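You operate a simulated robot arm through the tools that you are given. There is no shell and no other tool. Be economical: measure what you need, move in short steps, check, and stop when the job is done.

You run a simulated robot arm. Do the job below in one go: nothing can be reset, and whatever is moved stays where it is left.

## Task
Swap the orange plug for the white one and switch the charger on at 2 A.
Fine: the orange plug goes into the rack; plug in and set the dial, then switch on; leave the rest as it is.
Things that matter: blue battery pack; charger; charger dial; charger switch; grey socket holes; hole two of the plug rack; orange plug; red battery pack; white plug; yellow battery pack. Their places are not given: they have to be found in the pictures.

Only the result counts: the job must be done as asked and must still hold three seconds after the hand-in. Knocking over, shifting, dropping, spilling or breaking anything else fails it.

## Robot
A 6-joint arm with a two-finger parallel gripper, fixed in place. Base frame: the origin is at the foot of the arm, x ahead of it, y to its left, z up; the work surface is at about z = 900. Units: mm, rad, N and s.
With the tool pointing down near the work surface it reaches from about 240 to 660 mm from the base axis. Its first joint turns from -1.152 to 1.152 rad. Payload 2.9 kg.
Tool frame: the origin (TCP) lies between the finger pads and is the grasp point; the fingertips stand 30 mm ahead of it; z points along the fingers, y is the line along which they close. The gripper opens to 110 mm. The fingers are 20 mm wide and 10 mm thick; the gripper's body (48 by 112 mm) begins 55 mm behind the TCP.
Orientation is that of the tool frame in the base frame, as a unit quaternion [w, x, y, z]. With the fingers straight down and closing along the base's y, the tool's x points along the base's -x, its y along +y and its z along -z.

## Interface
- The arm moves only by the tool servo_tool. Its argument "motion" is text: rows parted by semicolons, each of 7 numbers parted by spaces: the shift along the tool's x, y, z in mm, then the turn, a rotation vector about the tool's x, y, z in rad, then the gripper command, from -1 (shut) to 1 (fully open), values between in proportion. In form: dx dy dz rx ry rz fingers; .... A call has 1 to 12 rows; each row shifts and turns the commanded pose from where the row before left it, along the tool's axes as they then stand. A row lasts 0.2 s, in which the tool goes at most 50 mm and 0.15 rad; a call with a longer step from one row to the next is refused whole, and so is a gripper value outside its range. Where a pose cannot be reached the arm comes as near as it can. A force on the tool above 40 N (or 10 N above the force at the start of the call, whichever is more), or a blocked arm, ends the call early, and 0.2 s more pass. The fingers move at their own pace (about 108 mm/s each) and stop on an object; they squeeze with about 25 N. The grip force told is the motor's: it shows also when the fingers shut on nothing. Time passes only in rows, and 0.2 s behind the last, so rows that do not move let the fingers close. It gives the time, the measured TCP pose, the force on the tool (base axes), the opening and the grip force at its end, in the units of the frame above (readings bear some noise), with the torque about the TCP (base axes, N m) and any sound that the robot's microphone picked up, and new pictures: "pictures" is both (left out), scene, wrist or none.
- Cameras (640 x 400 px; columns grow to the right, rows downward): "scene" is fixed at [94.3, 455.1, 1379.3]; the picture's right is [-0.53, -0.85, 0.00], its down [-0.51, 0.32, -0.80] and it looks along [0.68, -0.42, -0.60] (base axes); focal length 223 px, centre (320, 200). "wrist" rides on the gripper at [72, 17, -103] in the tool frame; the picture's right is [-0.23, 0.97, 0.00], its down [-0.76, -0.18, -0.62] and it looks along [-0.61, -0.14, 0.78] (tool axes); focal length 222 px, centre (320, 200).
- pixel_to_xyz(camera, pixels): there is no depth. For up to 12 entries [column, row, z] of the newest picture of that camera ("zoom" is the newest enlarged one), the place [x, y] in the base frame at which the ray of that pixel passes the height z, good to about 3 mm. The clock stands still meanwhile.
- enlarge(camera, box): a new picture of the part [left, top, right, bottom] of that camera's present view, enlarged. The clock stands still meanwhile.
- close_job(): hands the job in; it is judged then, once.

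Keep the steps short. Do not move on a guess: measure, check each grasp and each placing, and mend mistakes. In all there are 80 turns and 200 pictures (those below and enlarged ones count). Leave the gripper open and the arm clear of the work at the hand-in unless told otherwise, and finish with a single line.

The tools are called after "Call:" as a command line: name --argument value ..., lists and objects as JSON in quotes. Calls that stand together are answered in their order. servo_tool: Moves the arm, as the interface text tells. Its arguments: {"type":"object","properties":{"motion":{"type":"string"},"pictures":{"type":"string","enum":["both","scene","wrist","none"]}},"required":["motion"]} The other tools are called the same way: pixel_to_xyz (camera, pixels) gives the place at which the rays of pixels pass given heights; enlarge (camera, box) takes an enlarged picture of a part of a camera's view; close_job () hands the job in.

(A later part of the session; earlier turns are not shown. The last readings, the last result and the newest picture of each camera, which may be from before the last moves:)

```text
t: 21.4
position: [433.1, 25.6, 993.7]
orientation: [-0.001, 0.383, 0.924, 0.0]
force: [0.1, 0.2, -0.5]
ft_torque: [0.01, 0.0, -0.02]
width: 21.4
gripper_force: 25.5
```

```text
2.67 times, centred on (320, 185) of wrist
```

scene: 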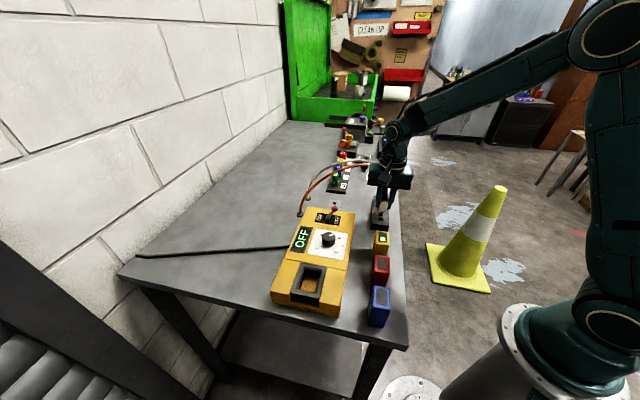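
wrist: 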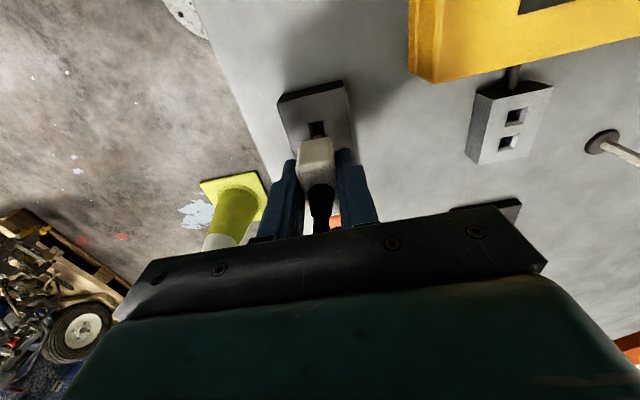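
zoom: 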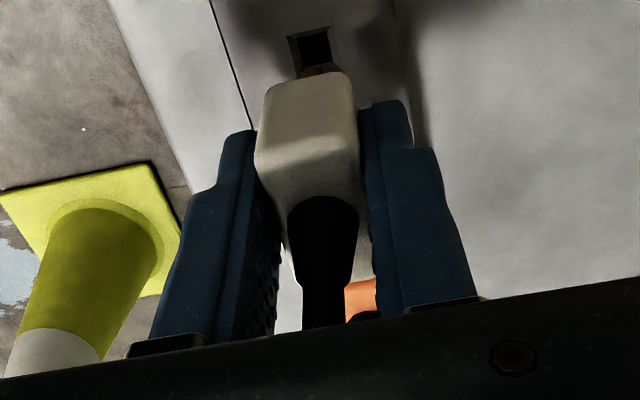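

Out cleanly. I raise, move along the charger axis first to stay clear of its end, then across to above the grey socket.

Call:
servo_tool --motion "-12 0 -18 0 0 0 -1; -11.7 0 0 0 0 0 -1; 0 30 0 0 0 0 -1; 0 30 0 0 0 0 -1; 0 30 0 0 0 0 -1; 0 30 0 0 0 0 -1; 0 30.5 0 0 0 0 -1; 0 0 0 0 0 0 -1; 0 0 18 0 0 0 -1; 0 0 0 0 0 0 -1"

Call:
enlarge --camera "wrist" --box '[220, 110, 420, 260]'

Call:
enlarge --camera "scene" --box '[314, 180, 354, 215]'

```text
t: 23.6
position: [557.0, 115.4, 991.9]
orientation: [0.0, 0.383, 0.924, 0.0]
force: [-0.8, 0.5, -0.3]
ft_torque: [-0.02, -0.01, -0.03]
width: 21.5
gripper_force: 24.8
```

scene: 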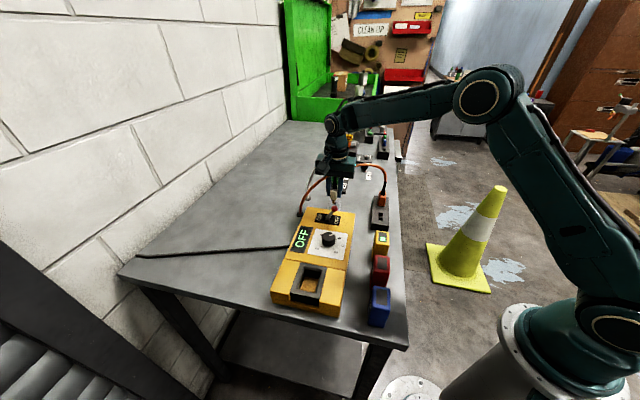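
wrist: 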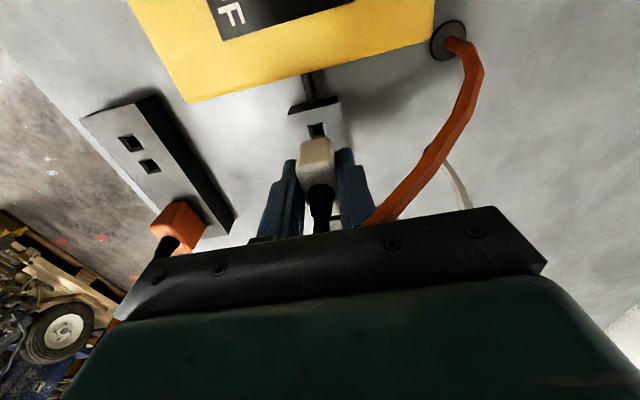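

```text
2.67 times, centred on (320, 185) of wrist
```

zoom: 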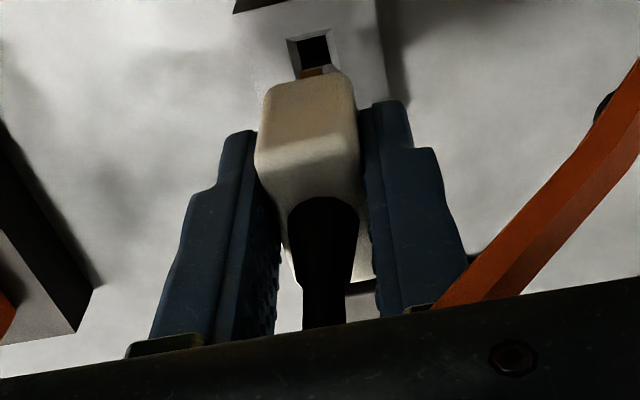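

```text
11.43 times, centred on (334, 198) of scene
```

zoom: 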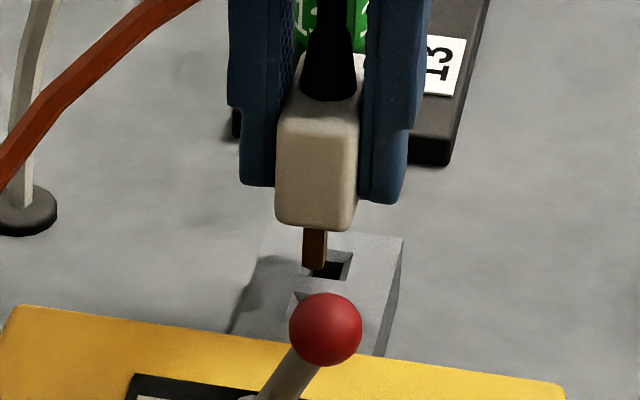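

The socket hole is at zoom (312,51), against the aligned reference (314,47) at nearly the same height: within 1 mm. A -0.5 mm trim in y, then down in small steps.

Call:
servo_tool --motion "0 -0.5 4 0 0 0 -1; 0 0 4 0 0 0 -1; 0 0 4 0 0 0 -1; 0 0 4 0 0 0 -1; 0 0 3 0 0 0 -1; 0 0 3 0 0 0 -1; 0 0 0 0 0 0 -1"

Call:
enlarge --camera "scene" --box '[314, 180, 354, 215]'

```text
t: 25.2
position: [556.8, 115.3, 971.5]
orientation: [0.0, 0.383, 0.924, 0.0]
force: [-0.1, 0.3, -0.8]
ft_torque: [-0.01, -0.01, -0.03]
width: 21.3
gripper_force: 25.0
```

scene: 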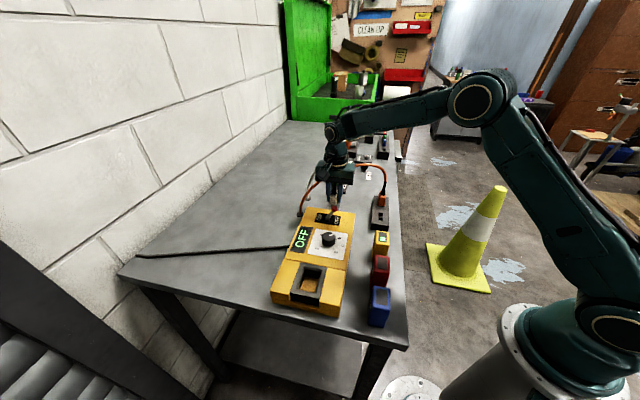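
wrist: 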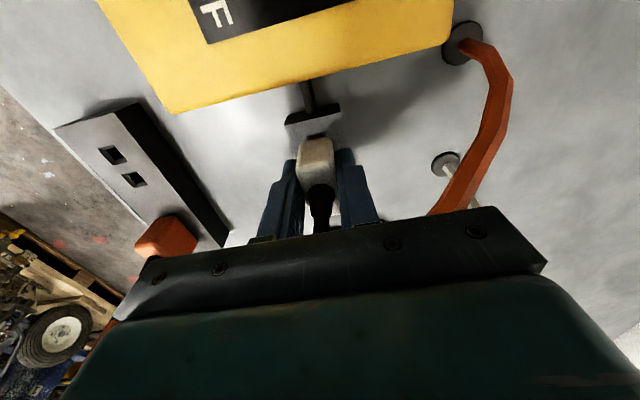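

```text
11.43 times, centred on (334, 198) of scene
```

zoom: 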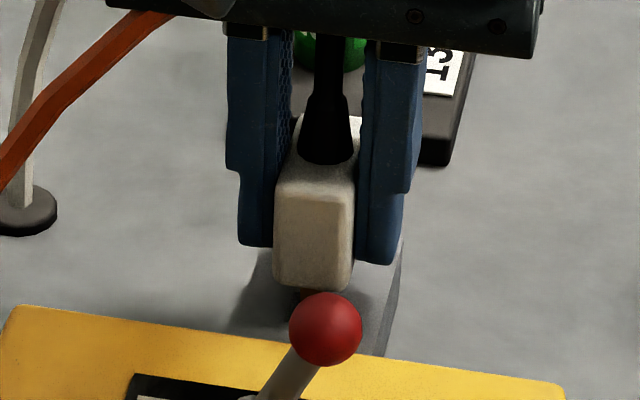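

No resistance at 971.5, so the pins are in. I continue down to the seat.

Call:
servo_tool --motion "0 0 3 0 0 0 -1; 0 0 3 0 0 0 -1; 0 0 2 0 0 0 -1; 0 0 1.5 0 0 0 -1; 0 0 1 0 0 0 -1; 0 0 1 0 0 0 -1; 0 0 0 0 0 0 -1" --pictures "none"

Call:
enlarge --camera "scene" --box '[314, 180, 354, 215]'

```text
t: 26.8
position: [555.4, 115.3, 960.3]
orientation: [0.0, 0.383, 0.924, 0.0]
force: [-3.6, -1.5, 9.0]
ft_torque: [-0.1, 0.11, -0.01]
width: 21.2
gripper_force: 25.6
```

```text
11.43 times, centred on (334, 198) of scene
```

zoom: 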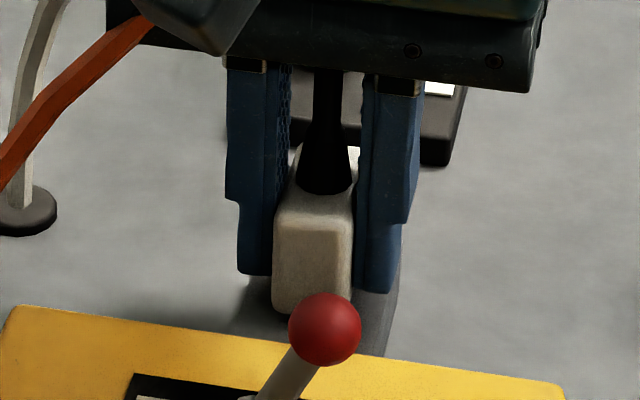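

Contact at 960.3 with 9 N. I press a little more to seat it, then release and rise.

Call:
servo_tool --motion "0 0 1 0 0 0 -1; 0 0 0 0 0 0 -1; 0 0 -1 0 0 0 -1; 0 0 0 0 0 0 -0.3; 0 0 0 0 0 0 0.1; 0 0 0 0 0 0 0.1; 0 0 -20 0 0 0 0.1; 0 0 -40 0 0 0 0.1; 0 0 -40 0 0 0 0.1; 0 0 0 0 0 0 0.1"

Call:
enlarge --camera "wrist" --box '[220, 30, 440, 180]'

Call:
enlarge --camera "scene" --box '[280, 180, 370, 270]'

```text
t: 29.0
position: [553.7, 117.5, 1060.7]
orientation: [0.0, 0.383, 0.924, 0.001]
force: [-0.1, -0.1, -0.2]
ft_torque: [-0.01, 0.02, -0.02]
width: 60.5
gripper_force: 0.1
```

scene: 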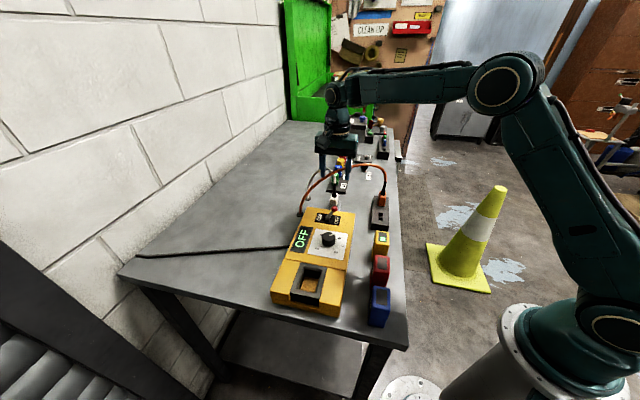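
wrist: 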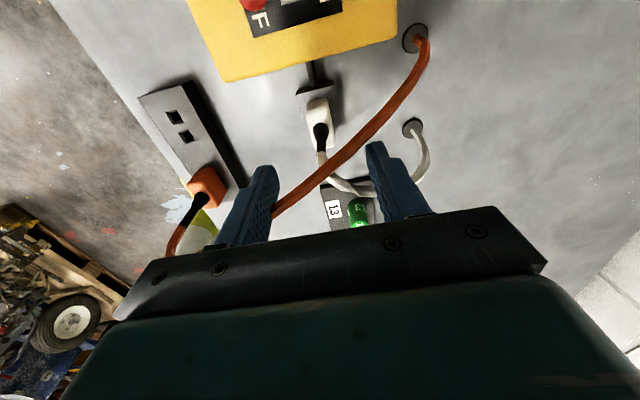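

```text
2.67 times, centred on (330, 105) of wrist
```

zoom: 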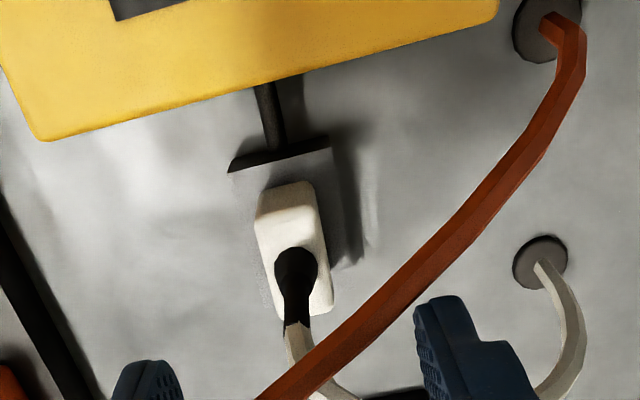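

```text
4.44 times, centred on (325, 225) of scene
```

zoom: 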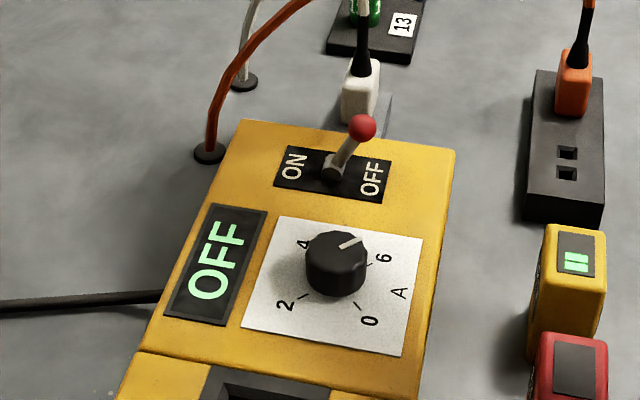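

Both plugs look seated. Now the dial: its pointer seems to point toward 5–6. I move over it at z = 1100 for a view from above.

Call:
servo_tool --motion "0 0 -40 0 0 0 0.1; 36 -5 0 0 0 0 0.1; 36 -5 0 0 0 0 0.1; 36 -5 0 0 0 0 0.1; 36 -5 0 0 0 0 0.1; 36 -4 0 0 0 0 0.1; 0 0 0 0 0 0 0.1"

Call:
enlarge --camera "wrist" --box '[200, 0, 440, 150]'

Call:
enlarge --camera "scene" --box '[290, 200, 360, 265]'

```text
t: 30.6
position: [412.5, 226.3, 1100.3]
orientation: [0.0, 0.382, 0.924, 0.0]
force: [0.5, -0.5, 0.5]
ft_torque: [0.01, 0.02, -0.02]
width: 60.3
gripper_force: 0.1
```

scene: 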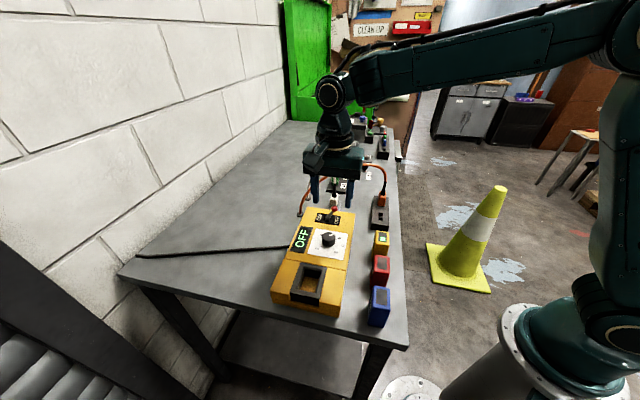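
wrist: 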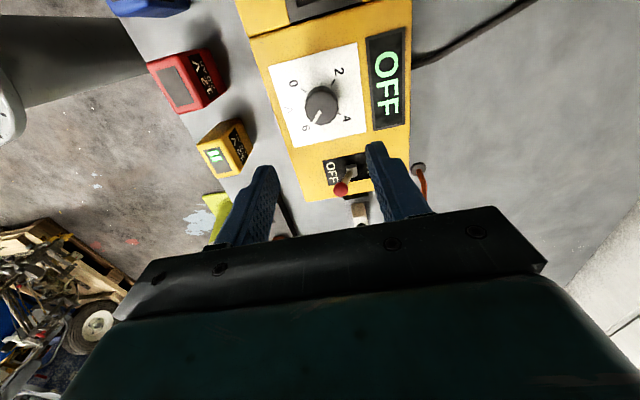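

```text
2.67 times, centred on (320, 75) of wrist
```

zoom: 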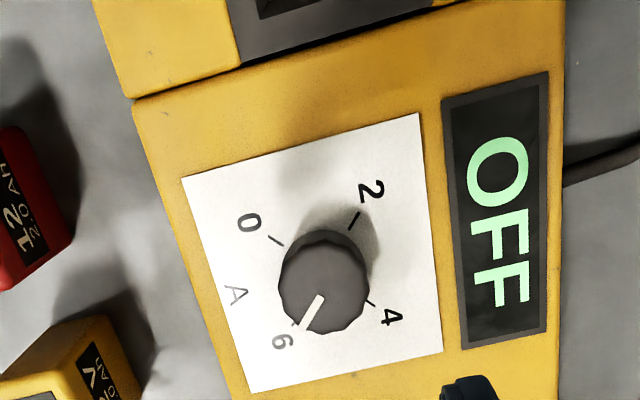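

```text
6.15 times, centred on (325, 232) of scene
```

zoom: 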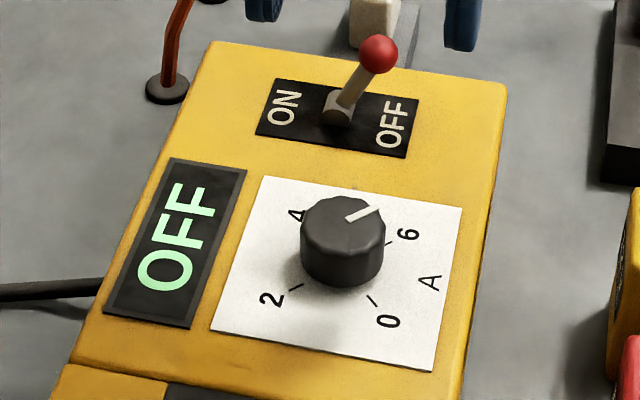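

I'll take a larger picture of the dial and measure ticks and pointer.

Call:
enlarge --camera "wrist" --box '[280, 70, 360, 135]'

Call:
pixel_to_xyz --camera "wrist" --pixels '[[303.1, 90, 955], [332.8, 82.5, 955], [338.8, 113.6, 955], [309.9, 121.9, 955], [320.8, 111.4, 975], [313.6, 123.8, 975], [268.4, 66.4, 955], [356.7, 42.6, 955], [366.5, 132, 955], [293.6, 147, 955]]'

Call:
pixel_to_xyz --camera "scene" --pixels '[[315.4, 228.4, 955], [347.9, 233.4, 955], [343.4, 259.3, 955], [307, 253.5, 955], [333.7, 207.7, 1000], [334.4, 207.7, 990], [327, 217, 955]]'

```text
6.15 times, centred on (320, 102) of wrist
```

zoom: 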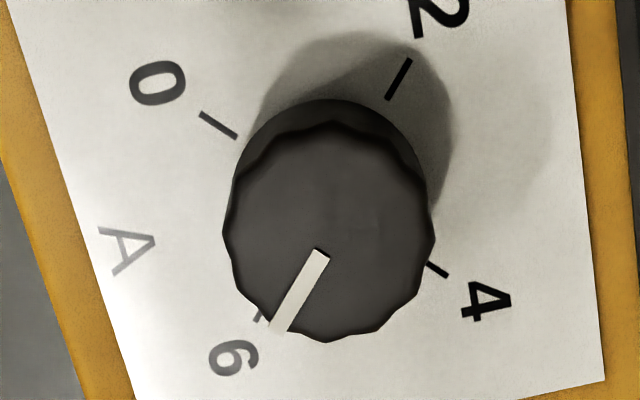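

```text
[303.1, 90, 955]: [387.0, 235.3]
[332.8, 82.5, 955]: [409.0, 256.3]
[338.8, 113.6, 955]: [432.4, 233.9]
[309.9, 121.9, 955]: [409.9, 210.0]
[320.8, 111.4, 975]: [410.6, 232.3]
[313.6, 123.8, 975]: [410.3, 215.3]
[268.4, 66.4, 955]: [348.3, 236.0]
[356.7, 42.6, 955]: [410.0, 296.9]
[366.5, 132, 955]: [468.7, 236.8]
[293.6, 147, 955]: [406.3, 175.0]
```

```text
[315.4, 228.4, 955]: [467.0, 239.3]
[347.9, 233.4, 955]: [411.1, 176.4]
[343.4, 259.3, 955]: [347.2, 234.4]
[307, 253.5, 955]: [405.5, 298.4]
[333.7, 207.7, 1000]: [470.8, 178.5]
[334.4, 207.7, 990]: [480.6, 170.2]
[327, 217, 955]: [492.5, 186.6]
```

Ticks, seen from above: 0 points to -x, 2 to +y, 4 to +x, 6 to -y, around a centre of about (409,234.5). The pointer is on 6, so it needs 180° counter-clockwise, via 4. I position over the knob and go partway down.

Call:
servo_tool --motion "8.3 3.3 0 0 0 0 0.1; 0 0 30 0 0 0 0.1; 0 0 30 0 0 0 0.1; 0 0 0 0 0 0 0.1"

Call:
enlarge --camera "wrist" --box '[220, 60, 420, 210]'

Call:
enlarge --camera "scene" --box '[290, 180, 370, 260]'

```text
t: 31.6
position: [410.9, 235.3, 1038.8]
orientation: [0.0, 0.383, 0.924, 0.0]
force: [0.2, -0.2, 0.7]
ft_torque: [0.03, -0.03, 0.0]
width: 60.4
gripper_force: 0.1
```

scene: 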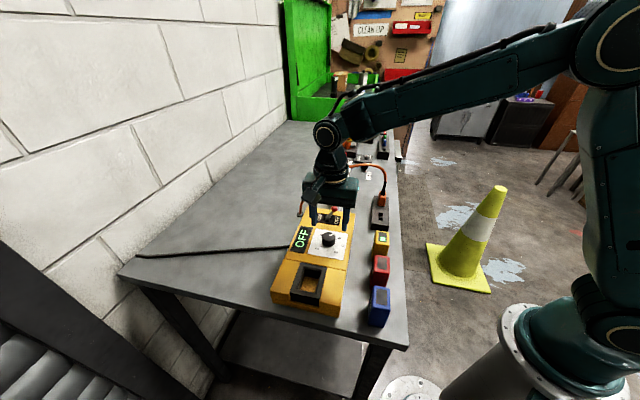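
wrist: 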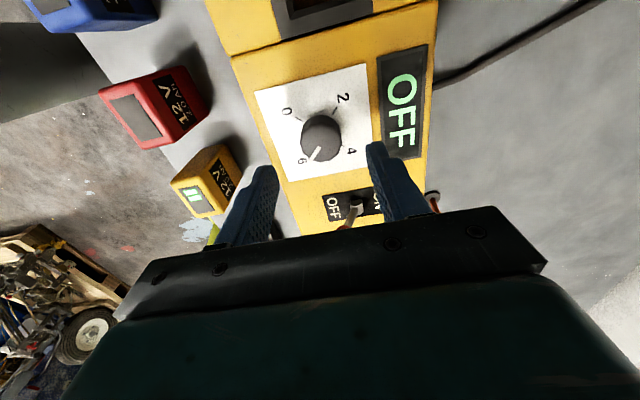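

```text
2.67 times, centred on (320, 135) of wrist
```

zoom: 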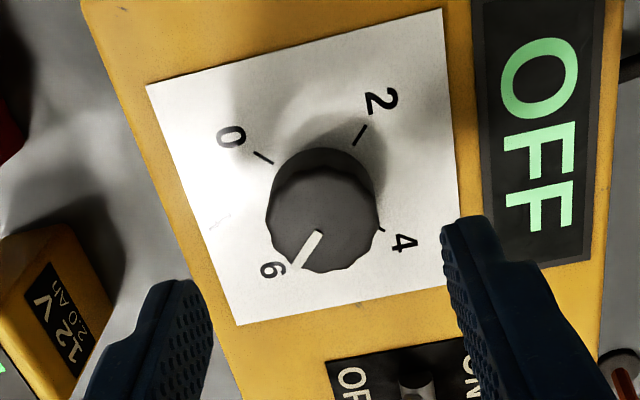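

```text
5.00 times, centred on (330, 220) of scene
```

zoom: 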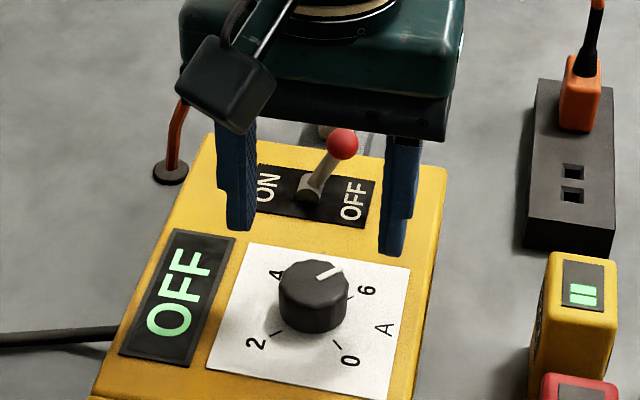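

Call:
pixel_to_xyz --camera "wrist" --pixels '[[320.7, 143.2, 980], [320.7, 143.2, 975], [296.5, 119.5, 955], [335.5, 110.5, 955], [342.3, 146.3, 955]]'

Call:
pixel_to_xyz --camera "scene" --pixels '[[326.6, 235.5, 980], [326.6, 235.5, 975]]'

```text
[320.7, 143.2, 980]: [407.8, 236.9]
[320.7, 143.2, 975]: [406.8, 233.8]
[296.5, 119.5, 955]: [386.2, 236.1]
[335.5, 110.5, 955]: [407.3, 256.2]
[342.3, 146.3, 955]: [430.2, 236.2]
```

```text
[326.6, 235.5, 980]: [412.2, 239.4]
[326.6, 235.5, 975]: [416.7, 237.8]
```

Knob centre about (408,235.5), top about z = 978. I trim, descend to z = 991 (tips at 961) and close.

Call:
servo_tool --motion "2 -1.5 10 0 0 0 0.1; 0 0 18 0 0 0 0.1; 0 0 12 0 0 0 0.1; 0 0 8 0 0 0 0.1; 0 0 0 0 0 0 0.1; 0 0 0 0 0 0 -0.3; 0 0 0 0 0 0 -1; 0 0 0 0 0 0 -1; 0 0 0 0 0 0 -1"

Call:
enlarge --camera "wrist" --box '[220, 60, 420, 260]'

Call:
enlarge --camera "scene" --box '[290, 190, 370, 260]'

```text
t: 33.6
position: [406.3, 236.0, 993.1]
orientation: [0.001, 0.383, 0.924, 0.002]
force: [16.7, 14.5, -5.1]
ft_torque: [0.49, -0.24, 0.09]
width: 32.8
gripper_force: 45.0
```

scene: 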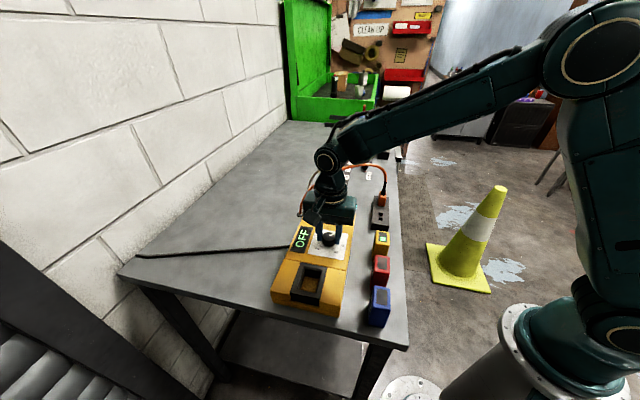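
wrist: 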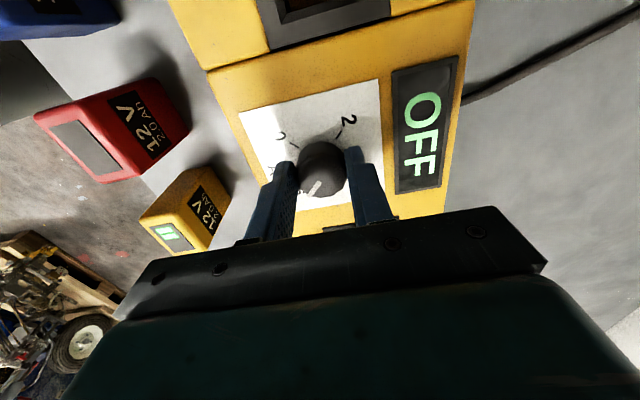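

```text
2.00 times, centred on (320, 160) of wrist
```

zoom: 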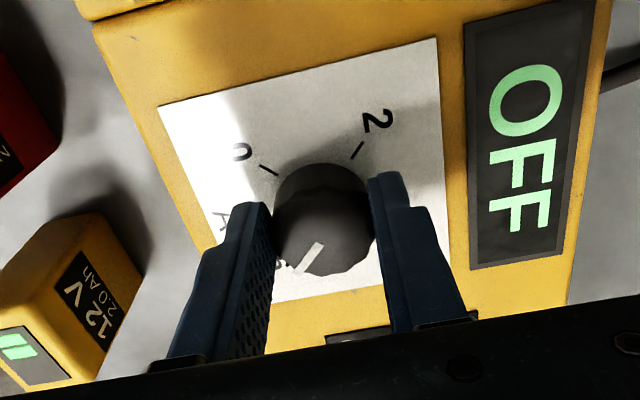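

```text
5.71 times, centred on (330, 225) of scene
```

zoom: 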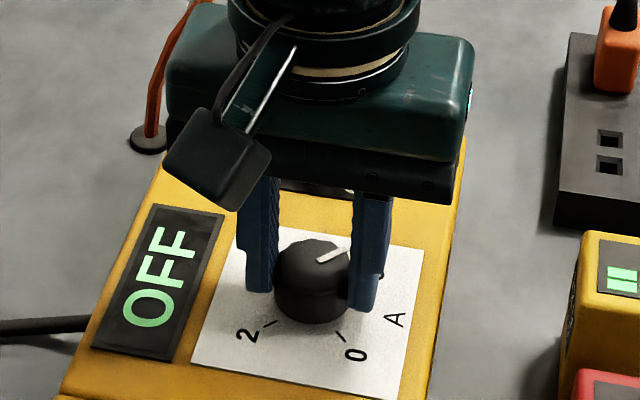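

The tool reads 22 N along +b: the grasp is off-centre. I open slightly, shift +2 mm in y, then close again.

Call:
servo_tool --motion "0 0 0 0 0 0 -0.2; 0 0 0 0 0 0 -0.2; 0 2 2 0 0 0 -0.2; 0 0 0 0 0 0 -0.2" --pictures "wrist"

Call:
enlarge --camera "wrist" --box '[260, 110, 380, 220]'

```text
t: 34.6
position: [406.3, 236.0, 991.6]
orientation: [0.0, 0.383, 0.924, -0.001]
force: [0.9, -0.3, -0.2]
ft_torque: [-0.03, 0.0, 0.01]
width: 44.3
gripper_force: 0.0
```

wrist: 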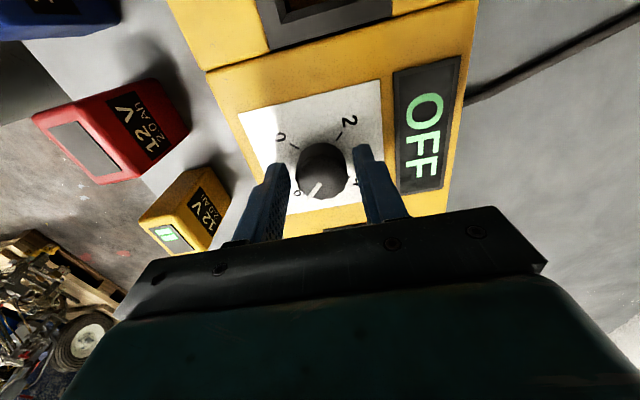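

```text
3.64 times, centred on (320, 165) of wrist
```

zoom: 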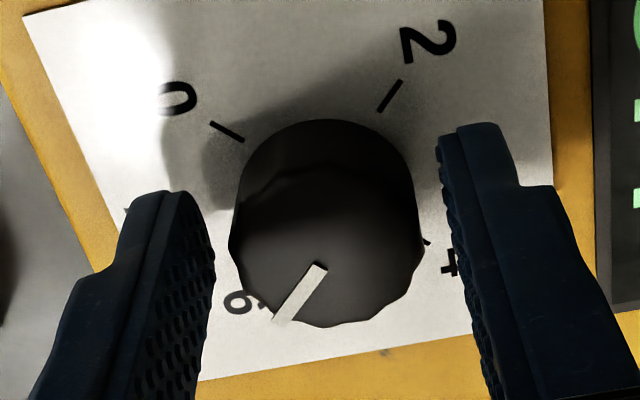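

Call:
pixel_to_xyz --camera "wrist" --pixels '[[321.9, 176, 978], [290, 150.5, 955], [339, 139.5, 955], [293, 164, 961], [348, 150, 961]]'

```text
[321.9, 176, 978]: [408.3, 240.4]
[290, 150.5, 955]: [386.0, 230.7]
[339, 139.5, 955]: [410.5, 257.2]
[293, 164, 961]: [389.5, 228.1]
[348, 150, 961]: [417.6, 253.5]
```

Looks roughly centred now. I close and read the force.

Call:
servo_tool --motion "0 0 0 0 0 0 -0.35; 0 0 0 0 0 0 -0.45; 0 0 0 0 0 0 -0.6; 0 0 0 0 0 0 -0.6" --pictures "wrist"

Call:
enlarge --camera "wrist" --box '[260, 110, 380, 220]'

```text
t: 35.6
position: [406.7, 236.1, 990.6]
orientation: [0.0, 0.383, 0.924, 0.001]
force: [1.9, 2.0, -1.6]
ft_torque: [0.04, -0.05, -0.01]
width: 33.0
gripper_force: 44.7
```

wrist: 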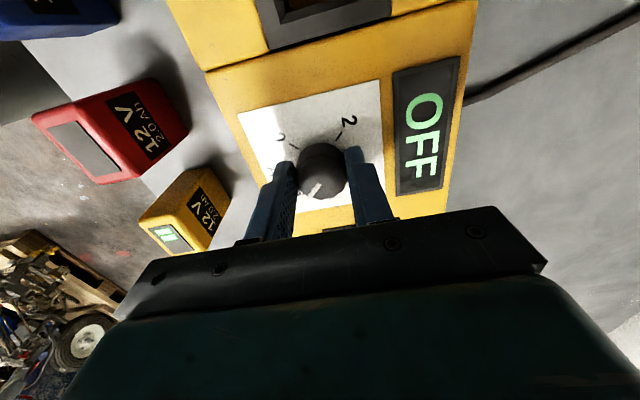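

```text
3.64 times, centred on (320, 165) of wrist
```

zoom: 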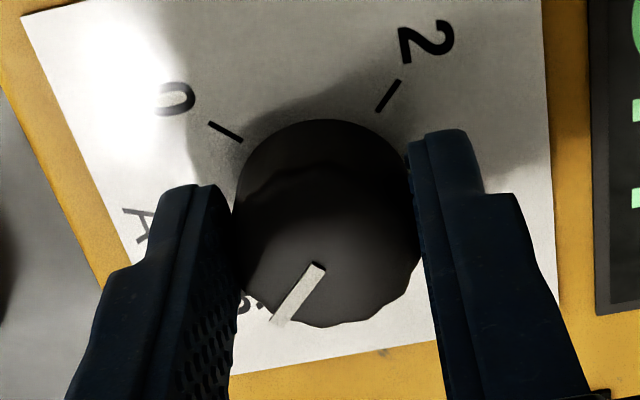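

Grip is now balanced: 3 N, width 33. I turn the knob counter-clockwise (negative tool rz), first 0.42 rad as a test.

Call:
servo_tool --motion "0 0 0 0 0 -0.14 -0.6; 0 0 0 0 0 -0.14 -0.6; 0 0 0 0 0 -0.14 -0.6; 0 0 0 0 0 0 -0.6" --pictures "wrist"

Call:
enlarge --camera "wrist" --box '[260, 110, 380, 220]'

```text
t: 36.6
position: [406.2, 234.9, 991.3]
orientation: [-0.001, 0.182, 0.983, -0.002]
force: [-9.4, -10.3, 10.6]
ft_torque: [-0.82, -0.58, -0.01]
width: 33.0
gripper_force: 45.0
```

wrist: 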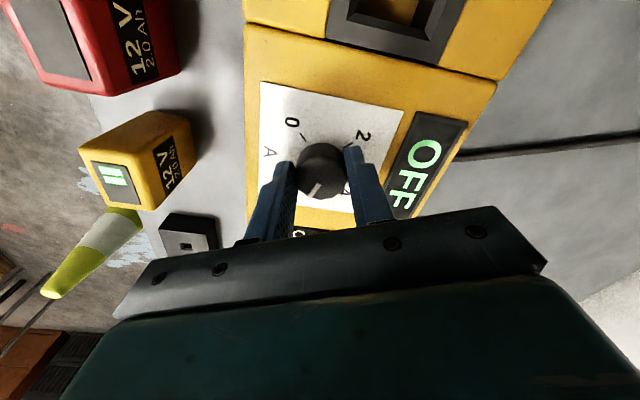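

```text
3.64 times, centred on (320, 165) of wrist
```

zoom: 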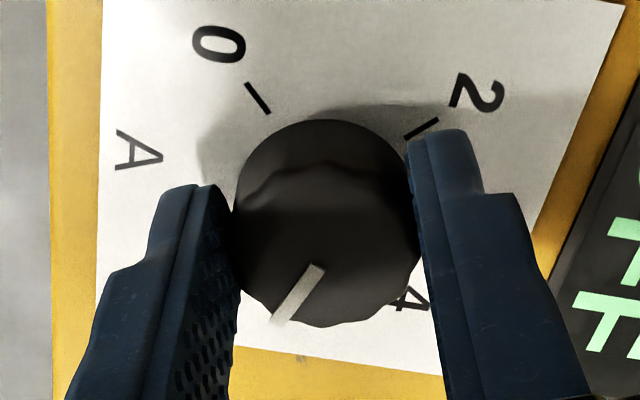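

The knob turns with the gripper. Side load is 14 N, so I shift 1 mm against it and continue.

Call:
servo_tool --motion "0 -1 -0.7 0 0 0 -0.6; 0 0 0 0 0 -0.14 -0.6; 0 0 0 0 0 -0.14 -0.6; 0 0 0 0 0 -0.14 -0.6; 0 0 0 0 0 0 -0.6" --pictures "none"

```text
t: 37.8
position: [406.2, 233.3, 990.9]
orientation: [0.0, -0.027, 1.0, -0.001]
force: [-1.8, -20.4, 0.8]
ft_torque: [-0.6, -0.41, -0.09]
width: 33.0
gripper_force: 45.0
```

Load is now -20 N along y, so I shift 1.8 mm that way and re-read before going on.

Call:
servo_tool --motion "0 -1 0 0 0 0 -0.6; 0 -0.8 0 0 0 0 -0.6; 0 0 0 0 0 0 -0.6"

Call:
enlarge --camera "wrist" --box '[260, 110, 380, 220]'

Call:
enlarge --camera "scene" --box '[290, 190, 370, 260]'

```text
t: 38.6
position: [406.4, 231.9, 990.7]
orientation: [0.0, -0.029, 1.0, 0.001]
force: [1.9, -8.9, -0.8]
ft_torque: [-0.36, 1.18, -0.03]
width: 33.0
gripper_force: 44.8
```

scene: 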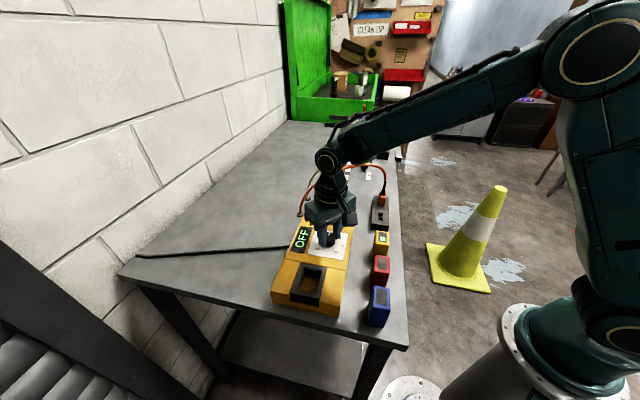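
wrist: 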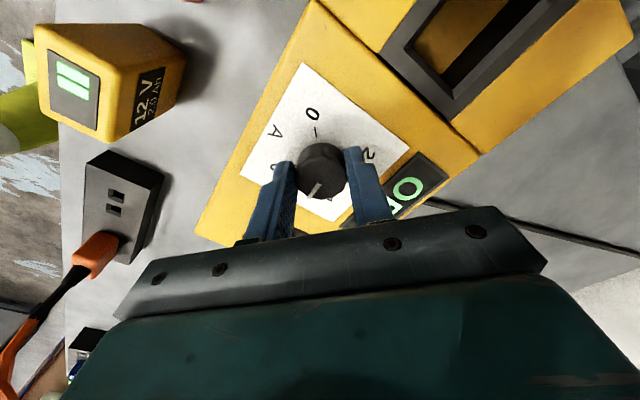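

```text
3.64 times, centred on (320, 165) of wrist
```

zoom: 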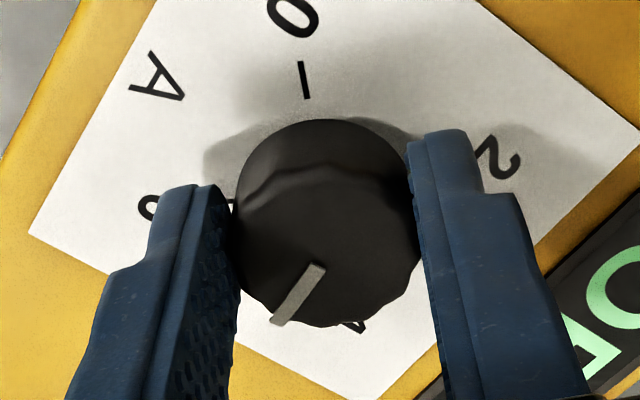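

```text
5.71 times, centred on (330, 225) of scene
```

zoom: 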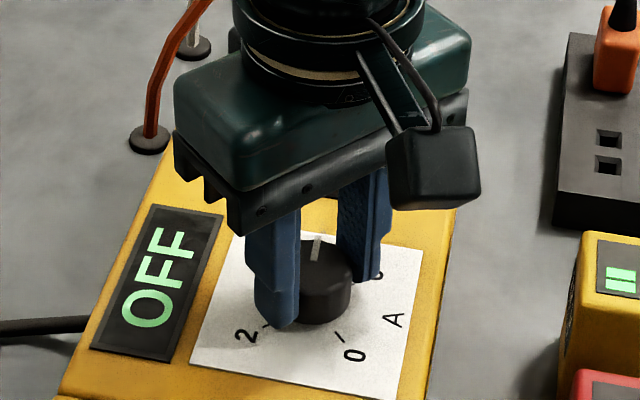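

It works: 48° turned. From the two balance readings, the knob axis must be near (411,231.3). I open, recentre there and regrip so the rest turns without side load.

Call:
servo_tool --motion "0 0 0 0 0 0 -0.2; 0 0 0 0 0 0 -0.2; -4.5 -0.6 0 0 0 0 -0.2; 0 0 0 0 0 0 -0.2; 0 0 0 0 0 0 -0.35; 0 0 0 0 0 0 -0.45; 0 0 0 0 0 0 -0.6; 0 0 0 0 0 0 -0.6" --pictures "wrist"

Call:
enlarge --camera "wrist" --box '[260, 110, 380, 220]'

```text
t: 40.4
position: [411.9, 233.4, 990.5]
orientation: [0.001, -0.029, 1.0, 0.0]
force: [-0.6, 13.7, -4.5]
ft_torque: [0.53, -0.14, -0.04]
width: 32.7
gripper_force: 44.7
```

wrist: 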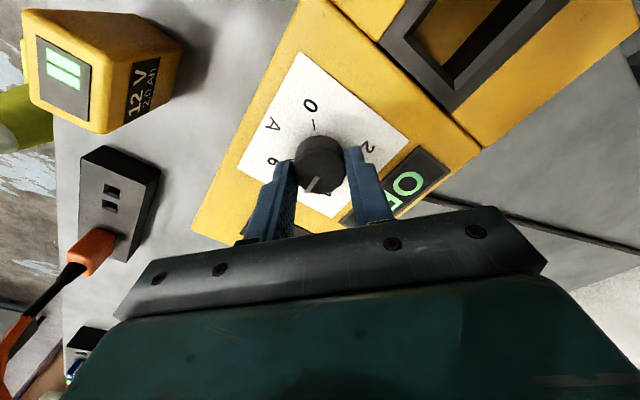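

```text
3.64 times, centred on (320, 165) of wrist
```

zoom: 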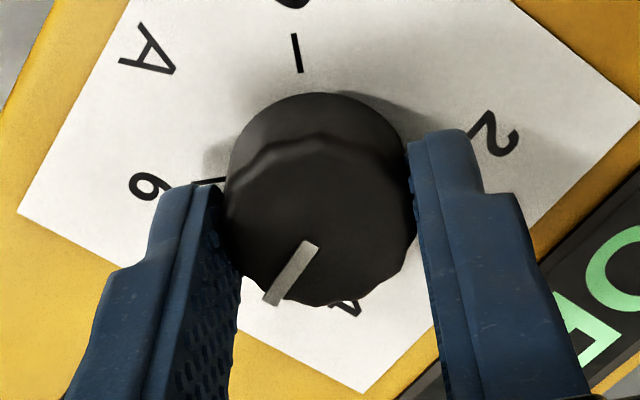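

Now +14 N the other way. So the first estimate (about 408.5,234.5) was right, and the load came from turning off-axis. I open and read the free pose before recentring.

Call:
servo_tool --motion "0 0 0 0 0 0 -0.2; 0 0 0 0 0 0 -0.2; 0 0 0 0 0 0 -0.2" --pictures "wrist"

Call:
enlarge --camera "wrist" --box '[260, 100, 380, 210]'

```text
t: 41.2
position: [411.7, 232.1, 990.8]
orientation: [0.0, -0.027, 1.0, -0.001]
force: [-0.4, 0.9, 0.0]
ft_torque: [0.0, -0.04, 0.01]
width: 44.1
gripper_force: 0.1
```

wrist: 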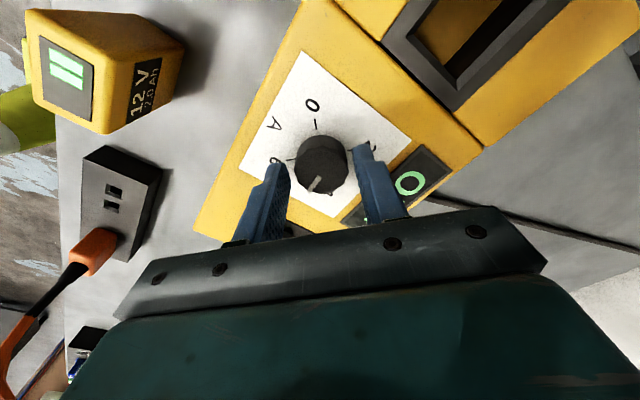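

```text
3.64 times, centred on (320, 155) of wrist
```

zoom: 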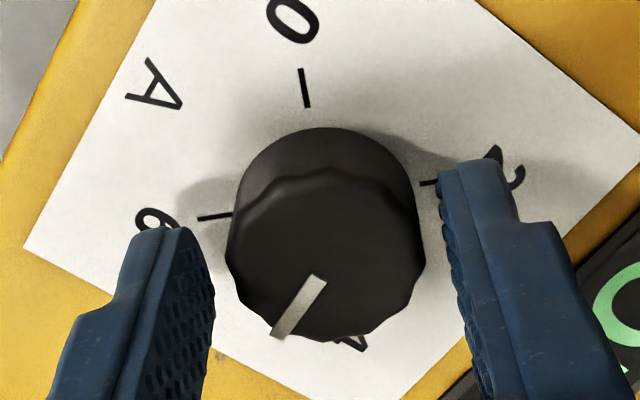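

Free pose is (411.7,232.1), so the axis works out at about (409.4,233.4). I recentre, turn the open fingers back 0.9 rad for range, and regrip.

Call:
servo_tool --motion "2.3 1.3 0 0 0 0 -0.2; 0 0 0 0 0 0.15 -0.2; 0 0 0 0 0 0.15 -0.2; 0 0 0 0 0 0.15 -0.2; 0 0 0 0 0 0.15 -0.2; 0 0 0 0 0 0.15 -0.2; 0 0 0 0 0 0.15 -0.2; 0 0 0 0 0 0 -0.2; 0 0 0 0 0 0 -0.35; 0 0 0 0 0 0 -0.45; 0 0 0 0 0 0 -0.6; 0 0 0 0 0 0 -0.6" --pictures "wrist"

Call:
enlarge --camera "wrist" --box '[260, 110, 380, 220]'

```text
t: 43.8
position: [409.0, 234.6, 992.3]
orientation: [0.0, 0.409, 0.912, -0.001]
force: [3.7, 3.3, -1.0]
ft_torque: [0.15, -0.13, 0.01]
width: 33.1
gripper_force: 45.1
```

wrist: 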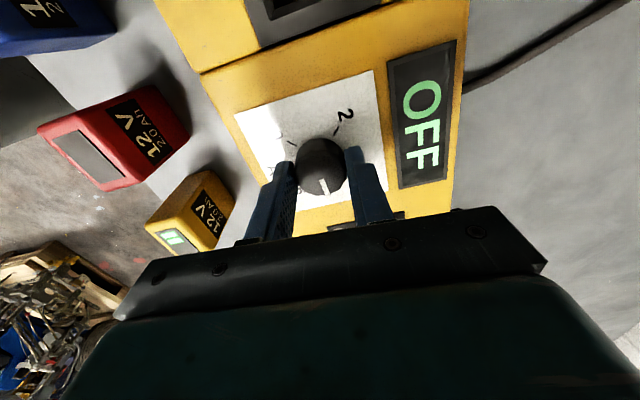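

```text
3.64 times, centred on (320, 165) of wrist
```

zoom: 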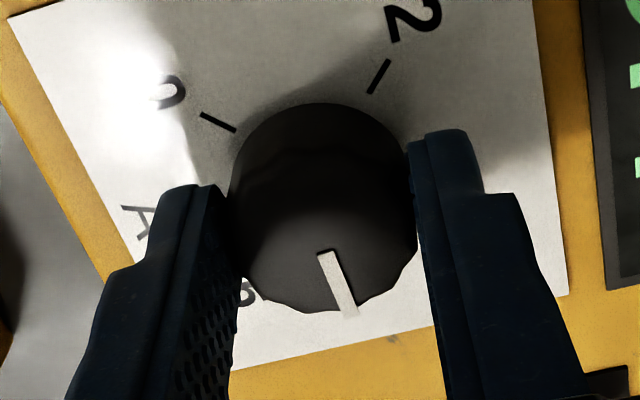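

Balanced at 5 N. I turn 0.7 rad and read the load.

Call:
servo_tool --motion "0 0.3 0 0 0 -0.14 -0.6; 0 0 0 0 0 -0.14 -0.6; 0 0 0 0 0 -0.14 -0.6; 0 0 0 0 0 -0.14 -0.6; 0 0 0 0 0 -0.14 -0.6; 0 0 0 0 0 0 -0.6" --pictures "none"

```text
t: 45.2
position: [409.0, 233.3, 991.1]
orientation: [-0.001, 0.072, 0.997, 0.0]
force: [-2.0, -7.3, 15.8]
ft_torque: [-0.29, 0.58, 0.01]
width: 32.9
gripper_force: 44.8
```

Load is modest: -7 N in y, +16 N in z. I ease up 1 mm and turn another 0.7 rad.

Call:
servo_tool --motion "0 -0.4 -1 0 0 -0.14 -0.6; 0 0 0 0 0 -0.14 -0.6; 0 0 0 0 0 -0.14 -0.6; 0 0 0 0 0 -0.14 -0.6; 0 0 0 0 0 -0.14 -0.6; 0 0 0 0 0 0 -0.6" --pictures "wrist"

Call:
enlarge --camera "wrist" --box '[260, 110, 380, 220]'

```text
t: 46.6
position: [409.2, 232.8, 990.6]
orientation: [0.0, -0.274, 0.962, -0.001]
force: [2.0, -11.1, -8.9]
ft_torque: [-0.47, 0.02, 0.0]
width: 32.7
gripper_force: 45.3
```

wrist: 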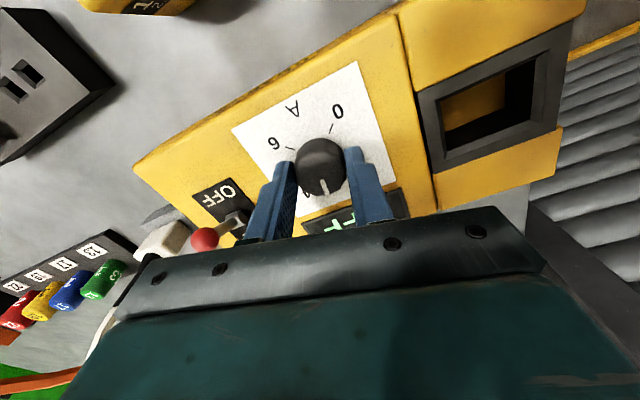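

```text
3.64 times, centred on (320, 165) of wrist
```

zoom: 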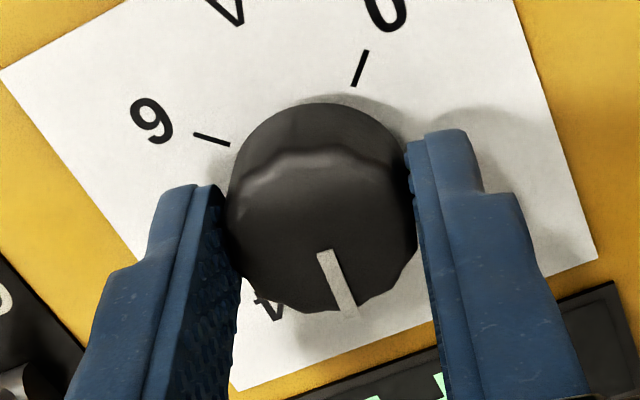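

Turned 80° in this grip. I measure the pointer's present direction.

Call:
pixel_to_xyz --camera "wrist" --pixels '[[321.2, 179.3, 978], [328.2, 196, 978], [333.9, 127.2, 955], [298, 147.5, 955]]'

```text
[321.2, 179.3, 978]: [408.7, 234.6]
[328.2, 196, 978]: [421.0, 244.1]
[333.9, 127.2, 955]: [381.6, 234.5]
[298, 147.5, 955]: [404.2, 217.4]
```

The pointer is at 37.7°, and mark 2 is at 90°. So 0.913 rad more.

Call:
servo_tool --motion "0 -0.8 0 0 0 -0.13 -0.6; 0 0 0 0 0 -0.13 -0.6; 0 0 0 0 0 -0.13 -0.6; 0 0 0 0 0 -0.13 -0.6; 0 0 0 0 0 -0.13 -0.6; 0 0 0 0 0 -0.13 -0.6; 0 0 0 0 0 -0.133 -0.6; 0 0 0 0 0 0 -0.6" --pictures "wrist"

Call:
enlarge --camera "wrist" --box '[260, 110, 380, 220]'

Call:
enlarge --camera "scene" --box '[290, 190, 370, 260]'

```text
t: 48.4
position: [410.1, 231.8, 991.8]
orientation: [-0.002, -0.67, 0.742, 0.001]
force: [4.8, -14.3, -22.8]
ft_torque: [-0.93, -0.03, -0.02]
width: 33.0
gripper_force: 44.5
```

wrist: 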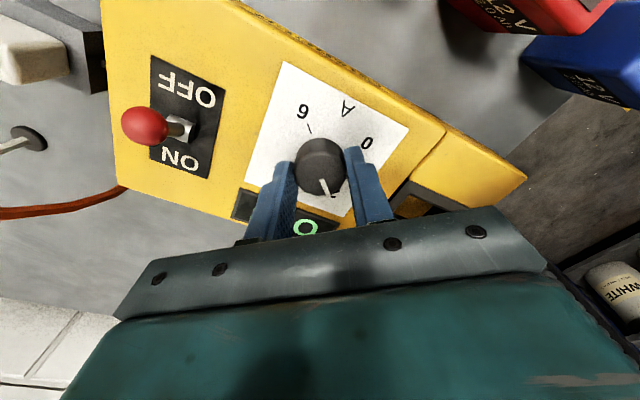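

```text
3.64 times, centred on (320, 165) of wrist
```

zoom: 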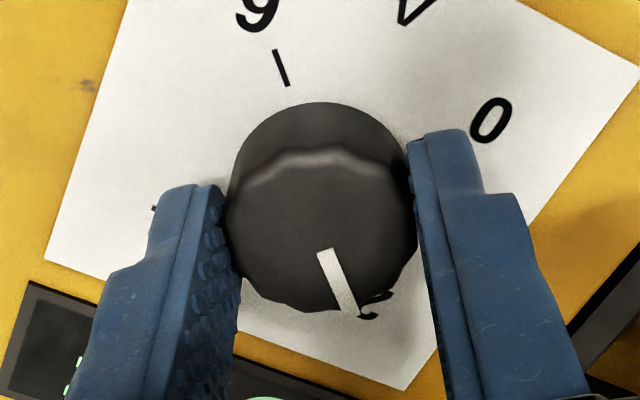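

```text
5.71 times, centred on (330, 225) of scene
```

zoom: 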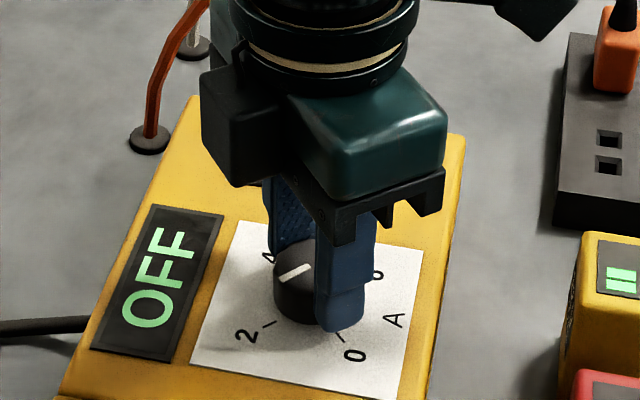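

The pointer should be at 90°. I measure it against the 6 tick, which sits opposite.

Call:
pixel_to_xyz --camera "wrist" --pixels '[[321.2, 179.3, 978], [328.4, 196.5, 978], [309.2, 128.5, 955], [307.9, 123.9, 955], [310.7, 133, 955]]'

```text
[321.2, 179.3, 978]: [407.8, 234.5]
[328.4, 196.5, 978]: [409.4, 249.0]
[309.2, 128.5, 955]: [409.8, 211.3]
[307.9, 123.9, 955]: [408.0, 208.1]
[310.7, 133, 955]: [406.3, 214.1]
```

Within noise it's on 2. I release, rise clear and inspect from above.

Call:
servo_tool --motion "0 0 0 0 0 0 -0.4; 0 0 0 0 0 0 -0.1; 0 0 0 0 0 0 0.1; 0 0 -25 0 0 0 0.1; 0 0 -40 0 0 0 0.1; 0 0 -40 0 0 0 0.1; 0 0 0 0 0 0 0.1"

Call:
enlarge --camera "wrist" --box '[280, 60, 360, 135]'

Call:
enlarge --camera "scene" --box '[290, 190, 370, 260]'

```text
t: 50.0
position: [412.0, 233.9, 1098.3]
orientation: [0.0, -0.67, 0.743, 0.0]
force: [0.1, 0.1, -0.5]
ft_torque: [0.02, -0.02, 0.04]
width: 60.4
gripper_force: 0.0
```

scene: 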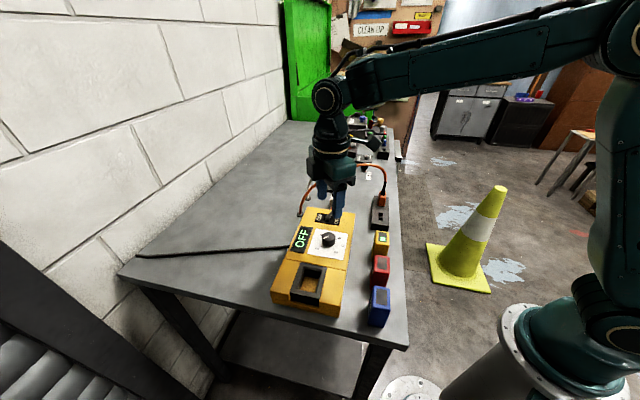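
wrist: 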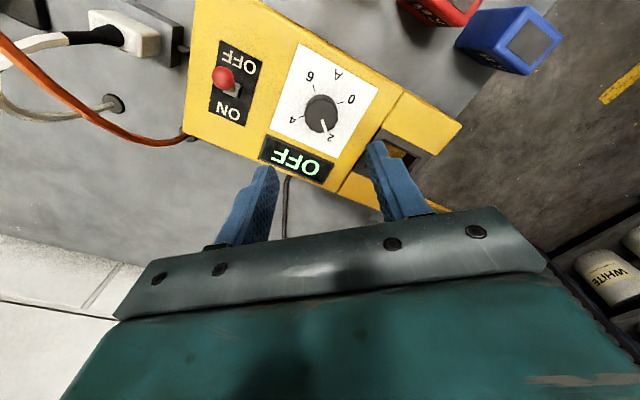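

```text
5.33 times, centred on (320, 98) of wrist
```

zoom: 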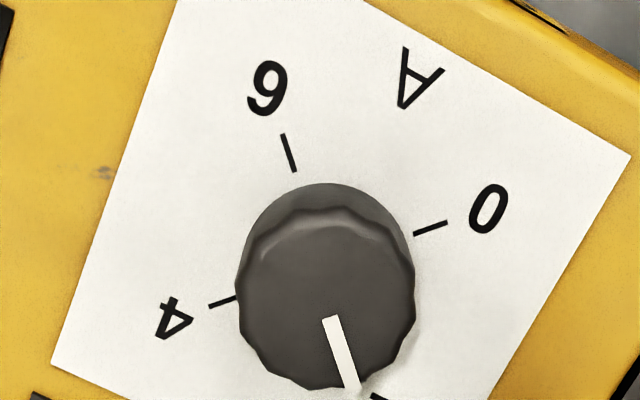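

```text
5.71 times, centred on (330, 225) of scene
```

zoom: 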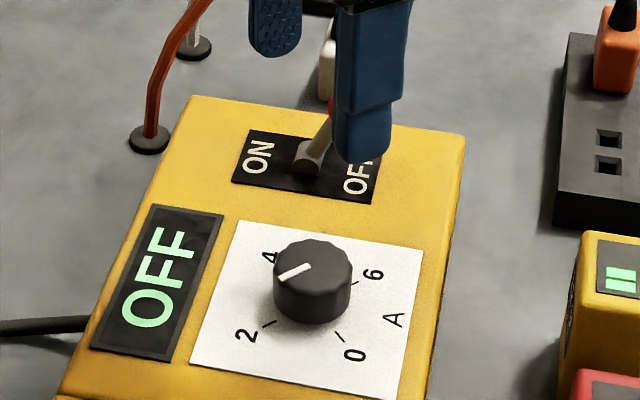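

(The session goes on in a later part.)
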